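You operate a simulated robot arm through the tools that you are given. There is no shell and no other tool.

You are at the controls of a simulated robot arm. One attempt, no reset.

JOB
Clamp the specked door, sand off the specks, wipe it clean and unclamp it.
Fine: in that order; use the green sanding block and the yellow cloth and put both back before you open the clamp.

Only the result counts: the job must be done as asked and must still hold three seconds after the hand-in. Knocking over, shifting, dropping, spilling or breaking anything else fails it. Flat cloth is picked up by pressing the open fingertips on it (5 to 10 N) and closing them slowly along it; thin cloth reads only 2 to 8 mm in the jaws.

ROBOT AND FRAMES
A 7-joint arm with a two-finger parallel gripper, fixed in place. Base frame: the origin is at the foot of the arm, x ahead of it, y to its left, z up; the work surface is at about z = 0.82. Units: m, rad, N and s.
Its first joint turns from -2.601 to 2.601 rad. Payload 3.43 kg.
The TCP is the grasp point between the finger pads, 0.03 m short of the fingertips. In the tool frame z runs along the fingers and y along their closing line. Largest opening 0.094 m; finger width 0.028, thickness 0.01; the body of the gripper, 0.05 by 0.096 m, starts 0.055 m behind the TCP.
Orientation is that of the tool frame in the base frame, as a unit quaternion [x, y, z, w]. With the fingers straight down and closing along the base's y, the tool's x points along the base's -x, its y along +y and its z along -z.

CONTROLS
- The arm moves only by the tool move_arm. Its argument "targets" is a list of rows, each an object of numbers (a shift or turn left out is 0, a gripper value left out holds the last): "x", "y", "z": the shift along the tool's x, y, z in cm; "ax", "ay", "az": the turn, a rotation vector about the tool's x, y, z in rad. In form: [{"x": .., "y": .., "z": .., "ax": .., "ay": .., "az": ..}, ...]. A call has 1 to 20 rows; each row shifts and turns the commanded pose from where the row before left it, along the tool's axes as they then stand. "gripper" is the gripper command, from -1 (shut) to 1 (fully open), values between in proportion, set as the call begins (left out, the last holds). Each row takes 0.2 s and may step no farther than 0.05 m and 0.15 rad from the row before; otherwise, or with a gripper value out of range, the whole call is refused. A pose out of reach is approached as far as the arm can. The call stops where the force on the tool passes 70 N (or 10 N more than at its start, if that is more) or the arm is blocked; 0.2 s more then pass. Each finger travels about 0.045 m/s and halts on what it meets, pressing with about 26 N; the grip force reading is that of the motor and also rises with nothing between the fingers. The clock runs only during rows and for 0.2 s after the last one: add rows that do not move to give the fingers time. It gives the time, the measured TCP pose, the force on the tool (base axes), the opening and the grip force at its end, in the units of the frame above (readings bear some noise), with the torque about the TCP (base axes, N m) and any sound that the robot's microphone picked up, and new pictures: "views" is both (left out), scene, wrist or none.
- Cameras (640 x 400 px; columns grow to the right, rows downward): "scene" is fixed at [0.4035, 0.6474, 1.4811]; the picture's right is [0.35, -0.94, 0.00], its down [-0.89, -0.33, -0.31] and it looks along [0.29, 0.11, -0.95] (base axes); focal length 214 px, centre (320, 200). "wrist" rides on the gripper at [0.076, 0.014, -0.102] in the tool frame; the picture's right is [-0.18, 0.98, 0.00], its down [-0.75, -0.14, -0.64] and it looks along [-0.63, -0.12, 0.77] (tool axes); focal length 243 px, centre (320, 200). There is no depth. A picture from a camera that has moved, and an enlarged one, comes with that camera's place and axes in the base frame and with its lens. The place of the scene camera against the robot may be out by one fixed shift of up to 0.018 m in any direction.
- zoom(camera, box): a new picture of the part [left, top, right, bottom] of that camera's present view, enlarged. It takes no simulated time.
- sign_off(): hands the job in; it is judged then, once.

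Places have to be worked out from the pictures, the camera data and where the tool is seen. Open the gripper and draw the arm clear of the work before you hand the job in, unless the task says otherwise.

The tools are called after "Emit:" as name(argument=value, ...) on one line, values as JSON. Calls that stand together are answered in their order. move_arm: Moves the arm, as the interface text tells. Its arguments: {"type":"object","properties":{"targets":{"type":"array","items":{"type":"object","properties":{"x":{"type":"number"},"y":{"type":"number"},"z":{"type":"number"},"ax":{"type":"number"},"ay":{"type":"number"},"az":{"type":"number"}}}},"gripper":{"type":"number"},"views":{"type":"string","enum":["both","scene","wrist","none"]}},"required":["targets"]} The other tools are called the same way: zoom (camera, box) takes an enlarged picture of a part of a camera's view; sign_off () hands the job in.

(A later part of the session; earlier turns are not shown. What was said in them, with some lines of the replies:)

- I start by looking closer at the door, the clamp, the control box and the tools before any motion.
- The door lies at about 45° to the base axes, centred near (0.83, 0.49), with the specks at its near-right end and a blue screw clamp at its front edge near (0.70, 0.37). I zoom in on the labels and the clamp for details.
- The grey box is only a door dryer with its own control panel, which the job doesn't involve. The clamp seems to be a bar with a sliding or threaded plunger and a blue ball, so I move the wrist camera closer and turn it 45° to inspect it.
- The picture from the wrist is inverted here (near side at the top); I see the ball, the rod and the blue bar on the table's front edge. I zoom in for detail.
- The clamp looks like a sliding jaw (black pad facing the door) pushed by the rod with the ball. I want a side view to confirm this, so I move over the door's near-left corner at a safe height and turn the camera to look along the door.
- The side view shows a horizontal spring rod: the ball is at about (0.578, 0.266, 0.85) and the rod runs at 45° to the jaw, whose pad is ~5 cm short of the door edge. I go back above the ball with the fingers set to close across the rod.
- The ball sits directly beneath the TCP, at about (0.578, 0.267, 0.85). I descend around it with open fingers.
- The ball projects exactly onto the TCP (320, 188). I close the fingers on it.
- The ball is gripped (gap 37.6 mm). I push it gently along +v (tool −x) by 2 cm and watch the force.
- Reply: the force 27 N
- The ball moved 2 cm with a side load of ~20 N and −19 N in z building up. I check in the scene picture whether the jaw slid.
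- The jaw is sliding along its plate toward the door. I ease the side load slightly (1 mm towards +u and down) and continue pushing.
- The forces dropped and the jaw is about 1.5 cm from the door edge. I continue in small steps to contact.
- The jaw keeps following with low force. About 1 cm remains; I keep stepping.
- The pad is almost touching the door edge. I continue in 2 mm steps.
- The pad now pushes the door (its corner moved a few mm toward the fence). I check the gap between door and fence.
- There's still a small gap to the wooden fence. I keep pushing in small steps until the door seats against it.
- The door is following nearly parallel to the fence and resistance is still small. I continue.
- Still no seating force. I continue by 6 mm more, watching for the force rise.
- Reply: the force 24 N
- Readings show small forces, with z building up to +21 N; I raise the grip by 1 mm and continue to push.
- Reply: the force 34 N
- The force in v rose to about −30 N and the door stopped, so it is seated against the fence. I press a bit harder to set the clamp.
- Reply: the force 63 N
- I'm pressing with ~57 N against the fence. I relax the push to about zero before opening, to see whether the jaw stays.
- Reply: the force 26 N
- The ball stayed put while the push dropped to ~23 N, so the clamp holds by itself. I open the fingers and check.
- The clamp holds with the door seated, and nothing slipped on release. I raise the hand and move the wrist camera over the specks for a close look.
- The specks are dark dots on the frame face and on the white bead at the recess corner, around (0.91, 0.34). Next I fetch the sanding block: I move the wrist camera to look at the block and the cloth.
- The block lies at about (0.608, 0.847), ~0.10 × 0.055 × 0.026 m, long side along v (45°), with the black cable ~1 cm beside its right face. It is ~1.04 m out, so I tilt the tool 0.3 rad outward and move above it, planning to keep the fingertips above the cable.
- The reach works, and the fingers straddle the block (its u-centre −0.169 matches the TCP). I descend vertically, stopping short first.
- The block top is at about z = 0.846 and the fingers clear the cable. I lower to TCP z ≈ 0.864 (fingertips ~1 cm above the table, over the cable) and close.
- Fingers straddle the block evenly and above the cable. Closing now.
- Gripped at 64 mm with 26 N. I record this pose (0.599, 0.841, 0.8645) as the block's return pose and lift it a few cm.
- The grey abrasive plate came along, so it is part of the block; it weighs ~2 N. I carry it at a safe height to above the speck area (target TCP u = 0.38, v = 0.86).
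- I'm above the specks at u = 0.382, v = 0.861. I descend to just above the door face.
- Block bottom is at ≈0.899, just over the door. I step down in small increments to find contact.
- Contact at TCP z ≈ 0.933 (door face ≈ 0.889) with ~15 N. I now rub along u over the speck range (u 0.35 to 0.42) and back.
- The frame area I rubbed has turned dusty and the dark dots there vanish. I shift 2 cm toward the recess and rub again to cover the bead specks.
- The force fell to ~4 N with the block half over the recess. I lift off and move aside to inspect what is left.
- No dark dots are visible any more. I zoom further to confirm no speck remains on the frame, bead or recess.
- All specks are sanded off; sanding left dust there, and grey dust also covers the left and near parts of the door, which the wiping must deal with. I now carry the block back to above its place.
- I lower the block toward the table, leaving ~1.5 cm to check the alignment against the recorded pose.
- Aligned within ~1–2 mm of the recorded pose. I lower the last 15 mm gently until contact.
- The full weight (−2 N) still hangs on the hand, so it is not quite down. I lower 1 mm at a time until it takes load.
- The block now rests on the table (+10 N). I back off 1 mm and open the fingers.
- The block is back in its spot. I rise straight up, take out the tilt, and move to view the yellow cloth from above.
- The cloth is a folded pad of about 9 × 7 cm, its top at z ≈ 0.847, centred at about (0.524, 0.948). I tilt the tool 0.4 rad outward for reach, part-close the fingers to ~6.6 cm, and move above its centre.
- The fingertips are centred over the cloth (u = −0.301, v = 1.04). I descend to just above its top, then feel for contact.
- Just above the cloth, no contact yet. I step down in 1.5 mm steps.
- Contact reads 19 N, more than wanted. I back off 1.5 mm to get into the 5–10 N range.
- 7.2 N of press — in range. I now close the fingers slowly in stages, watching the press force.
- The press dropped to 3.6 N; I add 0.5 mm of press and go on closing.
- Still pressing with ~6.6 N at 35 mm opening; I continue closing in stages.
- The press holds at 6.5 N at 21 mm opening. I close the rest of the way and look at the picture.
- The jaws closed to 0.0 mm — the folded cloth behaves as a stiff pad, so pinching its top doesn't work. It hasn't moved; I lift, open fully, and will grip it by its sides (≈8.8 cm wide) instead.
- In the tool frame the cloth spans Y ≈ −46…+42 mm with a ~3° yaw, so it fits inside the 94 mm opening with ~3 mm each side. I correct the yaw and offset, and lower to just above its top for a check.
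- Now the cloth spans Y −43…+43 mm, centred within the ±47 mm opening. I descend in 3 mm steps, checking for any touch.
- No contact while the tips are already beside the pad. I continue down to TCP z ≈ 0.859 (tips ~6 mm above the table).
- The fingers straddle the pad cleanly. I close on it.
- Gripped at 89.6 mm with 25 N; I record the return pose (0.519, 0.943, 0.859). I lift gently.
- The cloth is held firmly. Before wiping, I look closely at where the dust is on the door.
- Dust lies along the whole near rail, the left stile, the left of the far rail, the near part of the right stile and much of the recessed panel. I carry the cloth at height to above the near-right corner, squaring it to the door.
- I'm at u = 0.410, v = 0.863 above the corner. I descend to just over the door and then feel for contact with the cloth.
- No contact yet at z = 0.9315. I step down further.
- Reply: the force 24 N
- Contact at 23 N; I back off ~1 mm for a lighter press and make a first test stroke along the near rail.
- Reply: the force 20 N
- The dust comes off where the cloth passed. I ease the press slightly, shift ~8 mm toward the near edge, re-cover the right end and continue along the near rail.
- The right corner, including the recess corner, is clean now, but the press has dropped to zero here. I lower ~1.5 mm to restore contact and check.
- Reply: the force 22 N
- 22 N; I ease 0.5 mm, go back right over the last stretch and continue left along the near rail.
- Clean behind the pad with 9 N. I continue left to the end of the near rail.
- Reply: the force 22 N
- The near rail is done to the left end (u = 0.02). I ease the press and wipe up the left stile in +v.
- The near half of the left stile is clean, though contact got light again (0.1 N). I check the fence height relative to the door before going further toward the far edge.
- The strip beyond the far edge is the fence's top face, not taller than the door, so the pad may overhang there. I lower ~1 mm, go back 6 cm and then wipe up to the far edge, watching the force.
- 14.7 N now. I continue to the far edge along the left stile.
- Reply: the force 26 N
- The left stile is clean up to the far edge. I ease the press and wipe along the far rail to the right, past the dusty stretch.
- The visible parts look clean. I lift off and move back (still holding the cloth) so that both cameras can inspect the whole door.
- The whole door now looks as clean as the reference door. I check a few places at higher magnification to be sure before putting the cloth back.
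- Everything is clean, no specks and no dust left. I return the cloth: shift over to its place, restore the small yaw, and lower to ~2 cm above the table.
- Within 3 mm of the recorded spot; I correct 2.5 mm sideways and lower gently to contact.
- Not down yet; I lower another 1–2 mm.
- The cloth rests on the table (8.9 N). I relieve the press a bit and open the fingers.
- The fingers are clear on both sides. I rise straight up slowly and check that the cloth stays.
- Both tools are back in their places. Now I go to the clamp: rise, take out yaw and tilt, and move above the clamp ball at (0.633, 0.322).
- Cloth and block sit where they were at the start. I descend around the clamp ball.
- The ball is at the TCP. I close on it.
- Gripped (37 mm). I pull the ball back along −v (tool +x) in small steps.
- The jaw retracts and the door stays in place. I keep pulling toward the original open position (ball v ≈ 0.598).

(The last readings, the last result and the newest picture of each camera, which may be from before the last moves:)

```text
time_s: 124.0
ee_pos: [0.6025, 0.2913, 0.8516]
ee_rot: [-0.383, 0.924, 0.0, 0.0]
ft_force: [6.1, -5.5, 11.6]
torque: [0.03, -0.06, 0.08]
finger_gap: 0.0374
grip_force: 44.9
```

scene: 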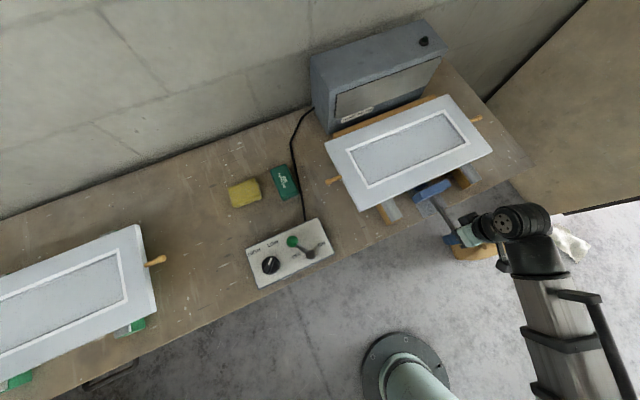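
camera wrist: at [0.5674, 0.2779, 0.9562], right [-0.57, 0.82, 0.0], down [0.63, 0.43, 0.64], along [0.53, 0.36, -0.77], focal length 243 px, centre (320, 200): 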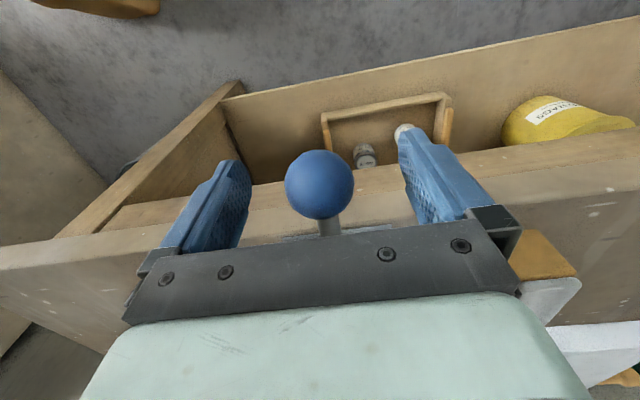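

Smooth with low forces. I pull the remaining ~3 cm.

Emit:
move_arm(targets=[{"x": 0.5}, {"x": 0.5}, {"x": 0.5}, {"x": 0.5}, {"x": 0.5}, {"x": 0.4}, {}], views="scene")

Emit:
zoom(camera="scene", box=[380, 160, 500, 270])

```text
time_s: 125.6
ee_pos: [0.5815, 0.2693, 0.8503]
ee_rot: [-0.383, 0.924, 0.0, 0.0]
ft_force: [7.1, -5.8, 0.3]
torque: [0.61, -0.53, -0.04]
finger_gap: 0.0375
grip_force: 44.8
```

scene: 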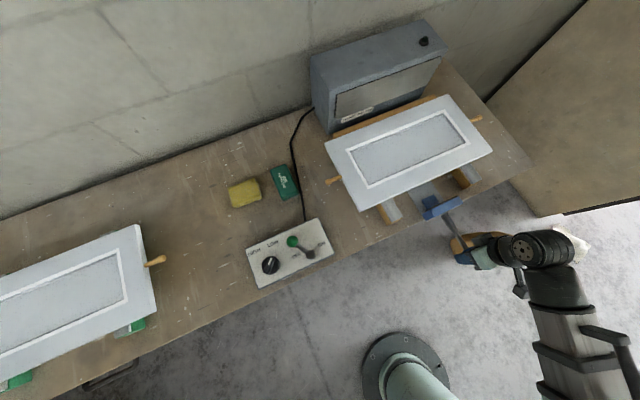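

```text
3.64 times, centred on (440, 215) of scene
camera zoom: at [0.4035, 0.6474, 1.4811], right [0.35, -0.94, 0.0], down [-0.89, -0.33, -0.31], along [0.29, 0.11, -0.95], focal length 780 px, centre (-116, 146)
```

zoom: 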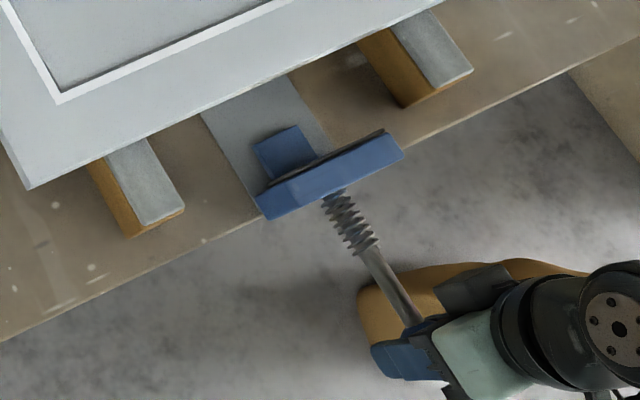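

About 4 mm from the original open position; I pull the last bit and watch for the stop.

Emit:
move_arm(targets=[{"x": 0.2}, {"x": 0.2}, {}], views="none")

```text
time_s: 126.4
ee_pos: [0.5796, 0.2684, 0.8514]
ee_rot: [-0.383, 0.924, 0.0, 0.001]
ft_force: [22.4, 6.4, 2.6]
torque: [-0.76, 0.71, 0.06]
finger_gap: 0.0374
grip_force: 44.9
```

The force rose to ~20 N, so it is at its open stop. I relax and open the fingers.

Emit:
move_arm(targets=[{"x": -0.2}, {}, {}, {}, {}], gripper=1, views="wrist")

```text
time_s: 127.6
ee_pos: [0.5805, 0.2695, 0.8513]
ee_rot: [-0.383, 0.924, 0.0, 0.0]
ft_force: [0.4, -0.1, 0.3]
torque: [0.05, 0.03, 0.01]
finger_gap: 0.094
grip_force: 0.1
camera wrist: at [0.5147, 0.2251, 0.9545], right [-0.57, 0.82, 0.0], down [0.63, 0.43, 0.64], along [0.53, 0.36, -0.77], focal length 243 px, centre (320, 200)
```

wrist: 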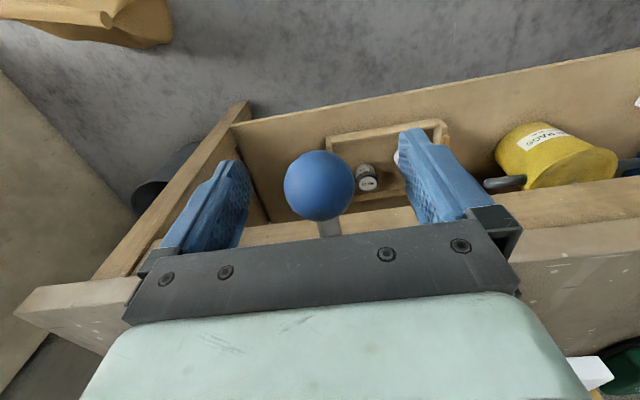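

The ball is free and the fingers are open. I lift straight up and draw the arm clear, then do a final inspection.

Emit:
move_arm(targets=[{"z": -3}, {"z": -4}, {"z": -4.5}, {"z": -4.5}, {"z": -4.5}, {"z": -4.5}, {"y": -2, "z": -2}, {}, {}], views="both")

Emit:
zoom(camera="scene", box=[310, 80, 510, 220])

Emit:
zoom(camera="scene", box=[380, 160, 500, 270])

Emit:
zoom(camera="scene", box=[200, 140, 350, 300])

```text
time_s: 129.0
ee_pos: [0.5848, 0.2714, 1.0795]
ee_rot: [-0.383, 0.924, 0.002, 0.012]
ft_force: [11.1, 5.2, -19.8]
torque: [0.0, -0.09, -0.01]
finger_gap: 0.0942
grip_force: 0.1
out of reach, approached as far as the arm can: row 6
stopped in row 6: the force on the tool passed its limit at 86 N (the readings are from after the stop); the commanded pose is now the measured one
camera wrist: at [0.5177, 0.2264, 1.1817], right [-0.57, 0.82, 0.0], down [0.62, 0.43, 0.66], along [0.55, 0.37, -0.75], focal length 243 px, centre (320, 200)
```

scene: 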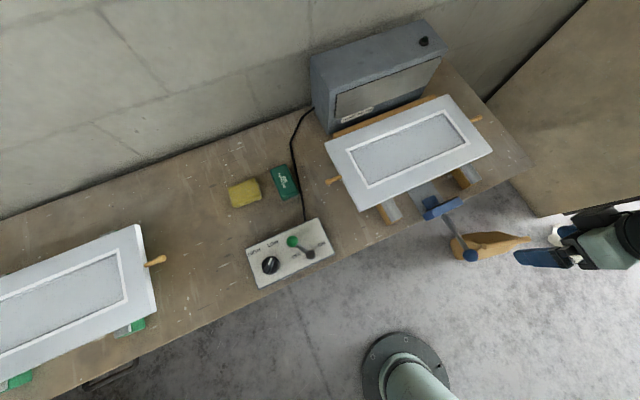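
wrist: 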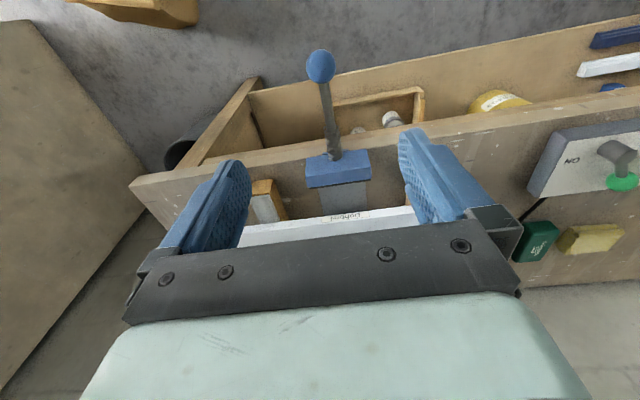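

```text
2.86 times, centred on (410, 150) of scene
camera zoom: at [0.4035, 0.6474, 1.4811], right [0.35, -0.94, 0.0], down [-0.89, -0.33, -0.31], along [0.29, 0.11, -0.95], focal length 613 px, centre (63, 343)
```

zoom: 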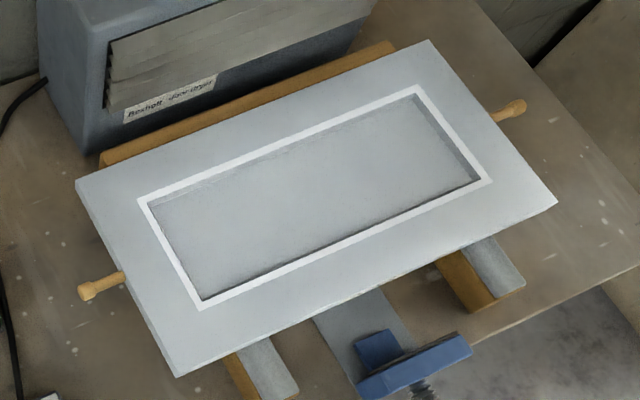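

```text
3.64 times, centred on (440, 215) of scene
camera zoom: at [0.4035, 0.6474, 1.4811], right [0.35, -0.94, 0.0], down [-0.89, -0.33, -0.31], along [0.29, 0.11, -0.95], focal length 780 px, centre (-116, 146)
```

zoom: 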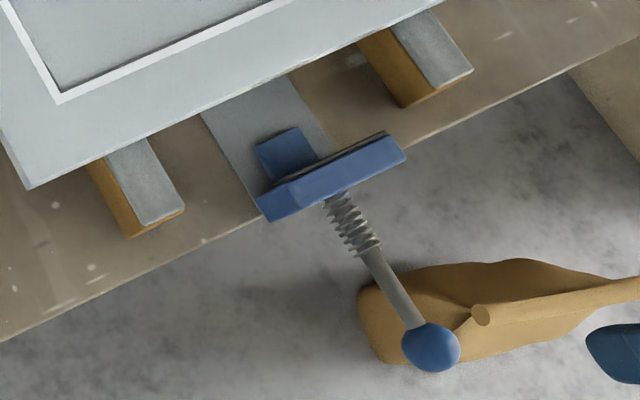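

```text
2.50 times, centred on (275, 220) of scene
camera zoom: at [0.4035, 0.6474, 1.4811], right [0.35, -0.94, 0.0], down [-0.89, -0.33, -0.31], along [0.29, 0.11, -0.95], focal length 536 px, centre (432, 150)
```

zoom: 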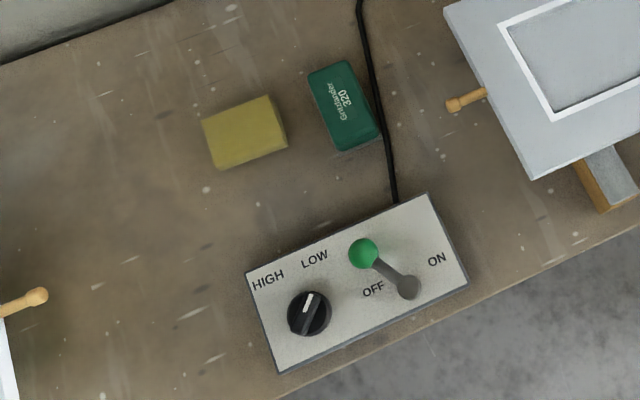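

Everything looks right: clean door, clamp fully open, tools back. The arm only hit its own inner reach limit while rising, so I ease it outward and away to a relaxed pose.

Emit:
move_arm(targets=[{"z": 1.5}, {"x": -2, "y": -2}, {"x": -2, "y": -3}, {"x": -2, "y": -3}, {"x": -2, "y": -3}, {}, {}], views="both")

Emit:
zoom(camera="scene", box=[310, 80, 510, 270])

```text
time_s: 130.6
ee_pos: [0.7194, 0.2525, 1.0677]
ee_rot: [-0.383, 0.924, 0.001, 0.01]
ft_force: [-0.3, -0.3, -0.2]
torque: [-0.03, -0.01, 0.0]
finger_gap: 0.094
grip_force: 0.1
camera wrist: at [0.6525, 0.2058, 1.1688], right [-0.57, 0.82, 0.0], down [0.62, 0.43, 0.66], along [0.54, 0.37, -0.75], focal length 243 px, centre (320, 200)
```

scene: 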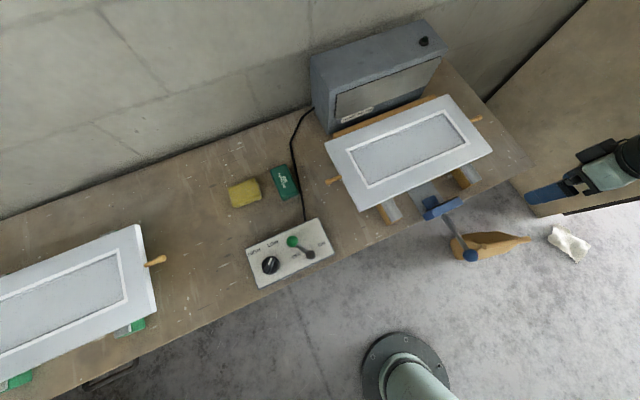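
wrist: 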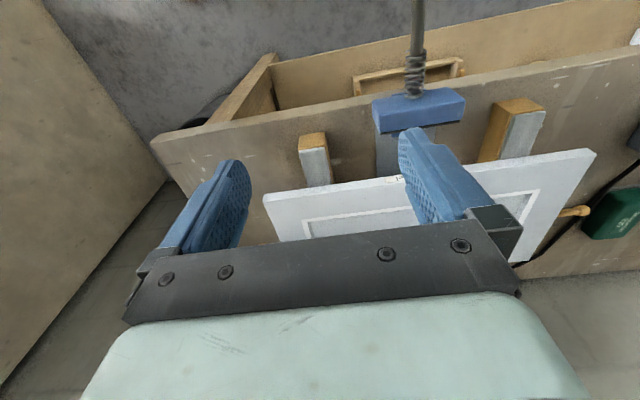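

```text
2.11 times, centred on (410, 175) of scene
camera zoom: at [0.4035, 0.6474, 1.4811], right [0.35, -0.94, 0.0], down [-0.89, -0.33, -0.31], along [0.29, 0.11, -0.95], focal length 452 px, centre (130, 253)
```

zoom: 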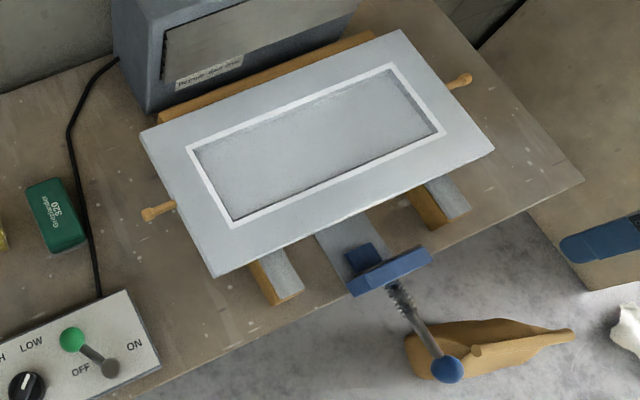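

The arm is clear with zero load. I notice a small label on the door's near edge; I read it to be sure nothing is missed.

Emit:
zoom(camera="wrist", box=[340, 140, 460, 220])

Emit:
zoom(camera="scene", box=[390, 160, 450, 210])

Emit:
zoom(camera="scene", box=[430, 110, 500, 170])

```text
5.00 times, centred on (400, 180) of wrist
camera zoom: at [0.6525, 0.2058, 1.1688], right [-0.57, 0.82, 0.0], down [0.62, 0.43, 0.66], along [0.54, 0.37, -0.75], focal length 1213 px, centre (-80, 300)
```

zoom: 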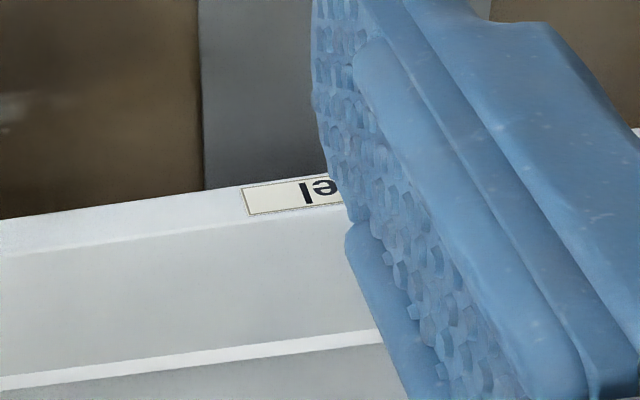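

```text
8.00 times, centred on (420, 185) of scene
camera zoom: at [0.4035, 0.6474, 1.4811], right [0.35, -0.94, 0.0], down [-0.89, -0.33, -0.31], along [0.29, 0.11, -0.95], focal length 1716 px, centre (-480, 320)
```

zoom: 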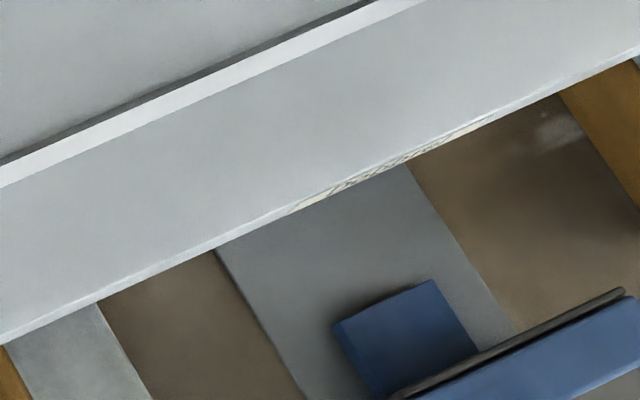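

```text
6.67 times, centred on (465, 140) of scene
camera zoom: at [0.4035, 0.6474, 1.4811], right [0.35, -0.94, 0.0], down [-0.89, -0.33, -0.31], along [0.29, 0.11, -0.95], focal length 1430 px, centre (-647, 600)
```

zoom: 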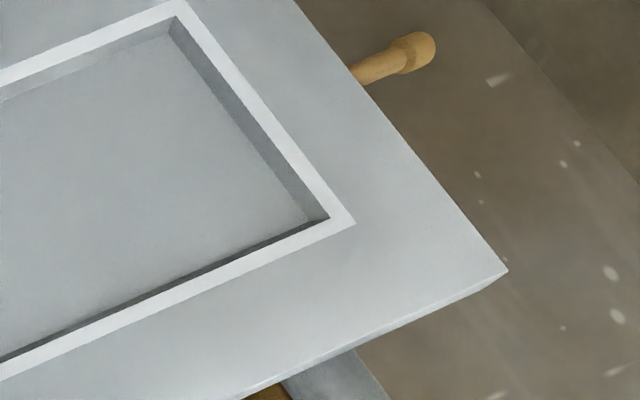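

The label is partly hidden by a finger; I shift 4 cm sideways (free air) to read it.

Emit:
move_arm(targets=[{"y": 4}, {}], views="none")

Emit:
zoom(camera="wrist", box=[300, 140, 420, 220])

```text
time_s: 131.2
ee_pos: [0.6902, 0.2801, 1.0665]
ee_rot: [-0.383, 0.924, 0.001, 0.009]
ft_force: [0.4, -0.1, 0.0]
torque: [0.01, 0.0, 0.01]
finger_gap: 0.0938
grip_force: 0.1
```

```text
5.00 times, centred on (360, 180) of wrist
camera zoom: at [0.6236, 0.2346, 1.1682], right [-0.57, 0.82, 0.0], down [0.62, 0.43, 0.66], along [0.54, 0.37, -0.75], focal length 1213 px, centre (120, 300)
```

zoom: 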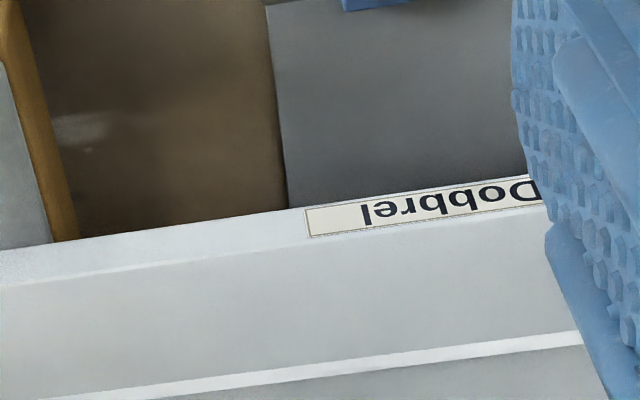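

The label is only a name ("Dobbrel"). I move the arm sideways, clear of the work, with the gripper open.

Emit:
move_arm(targets=[{"y": -4}, {"y": -4}, {"y": -4}, {"z": -2, "y": -2}, {}, {}, {}], views="scene")

```text
time_s: 132.8
ee_pos: [0.7893, 0.1806, 1.0874]
ee_rot: [-0.383, 0.924, 0.001, 0.009]
ft_force: [-0.6, -0.1, -0.4]
torque: [-0.01, -0.01, 0.01]
finger_gap: 0.0941
grip_force: 0.1
```

scene: 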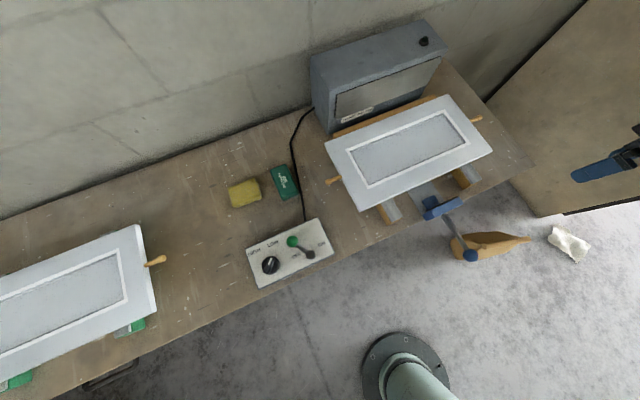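

The door is sanded and wiped clean, the block and cloth are back, and the clamp is open. The gripper is open and the arm is clear of the work, so I hand the job in.

Emit:
sign_off()

```text
The job is handed in.
```

I've handed the job in. The steps were done in the order you asked:

1. **Clamp:** I pushed the jaw in until the door sat tight against the fence. This moved the door about 2.5 cm toward the fence, and it stayed there after unclamping.
2. **Sand:** I took all the specks off with the green sanding block. None show in the zoomed pictures, including at the corner of the recessed panel.
3. **Put the block back:** It sits within a couple of millimetres of where I picked it up.
4. **Wipe:** I wiped off the sanding dust and the grey dust that was already on the door. It now looks as clean as the other door.
5. **Put the cloth back:** It lies where it was. Pinching it from the top didn't work because it is a stiff folded pad, so I gripped it by its sides.
6. **Unclamp:** I pulled the jaw back to its open stop, and the door didn't move.

While lifting away at the end, the arm hit its own inner reach limit and stopped at 86 N. It was well above the work at the time, and the pictures show nothing moved. I didn't touch the dryer or its controls, and the arm is clear with the gripper open.
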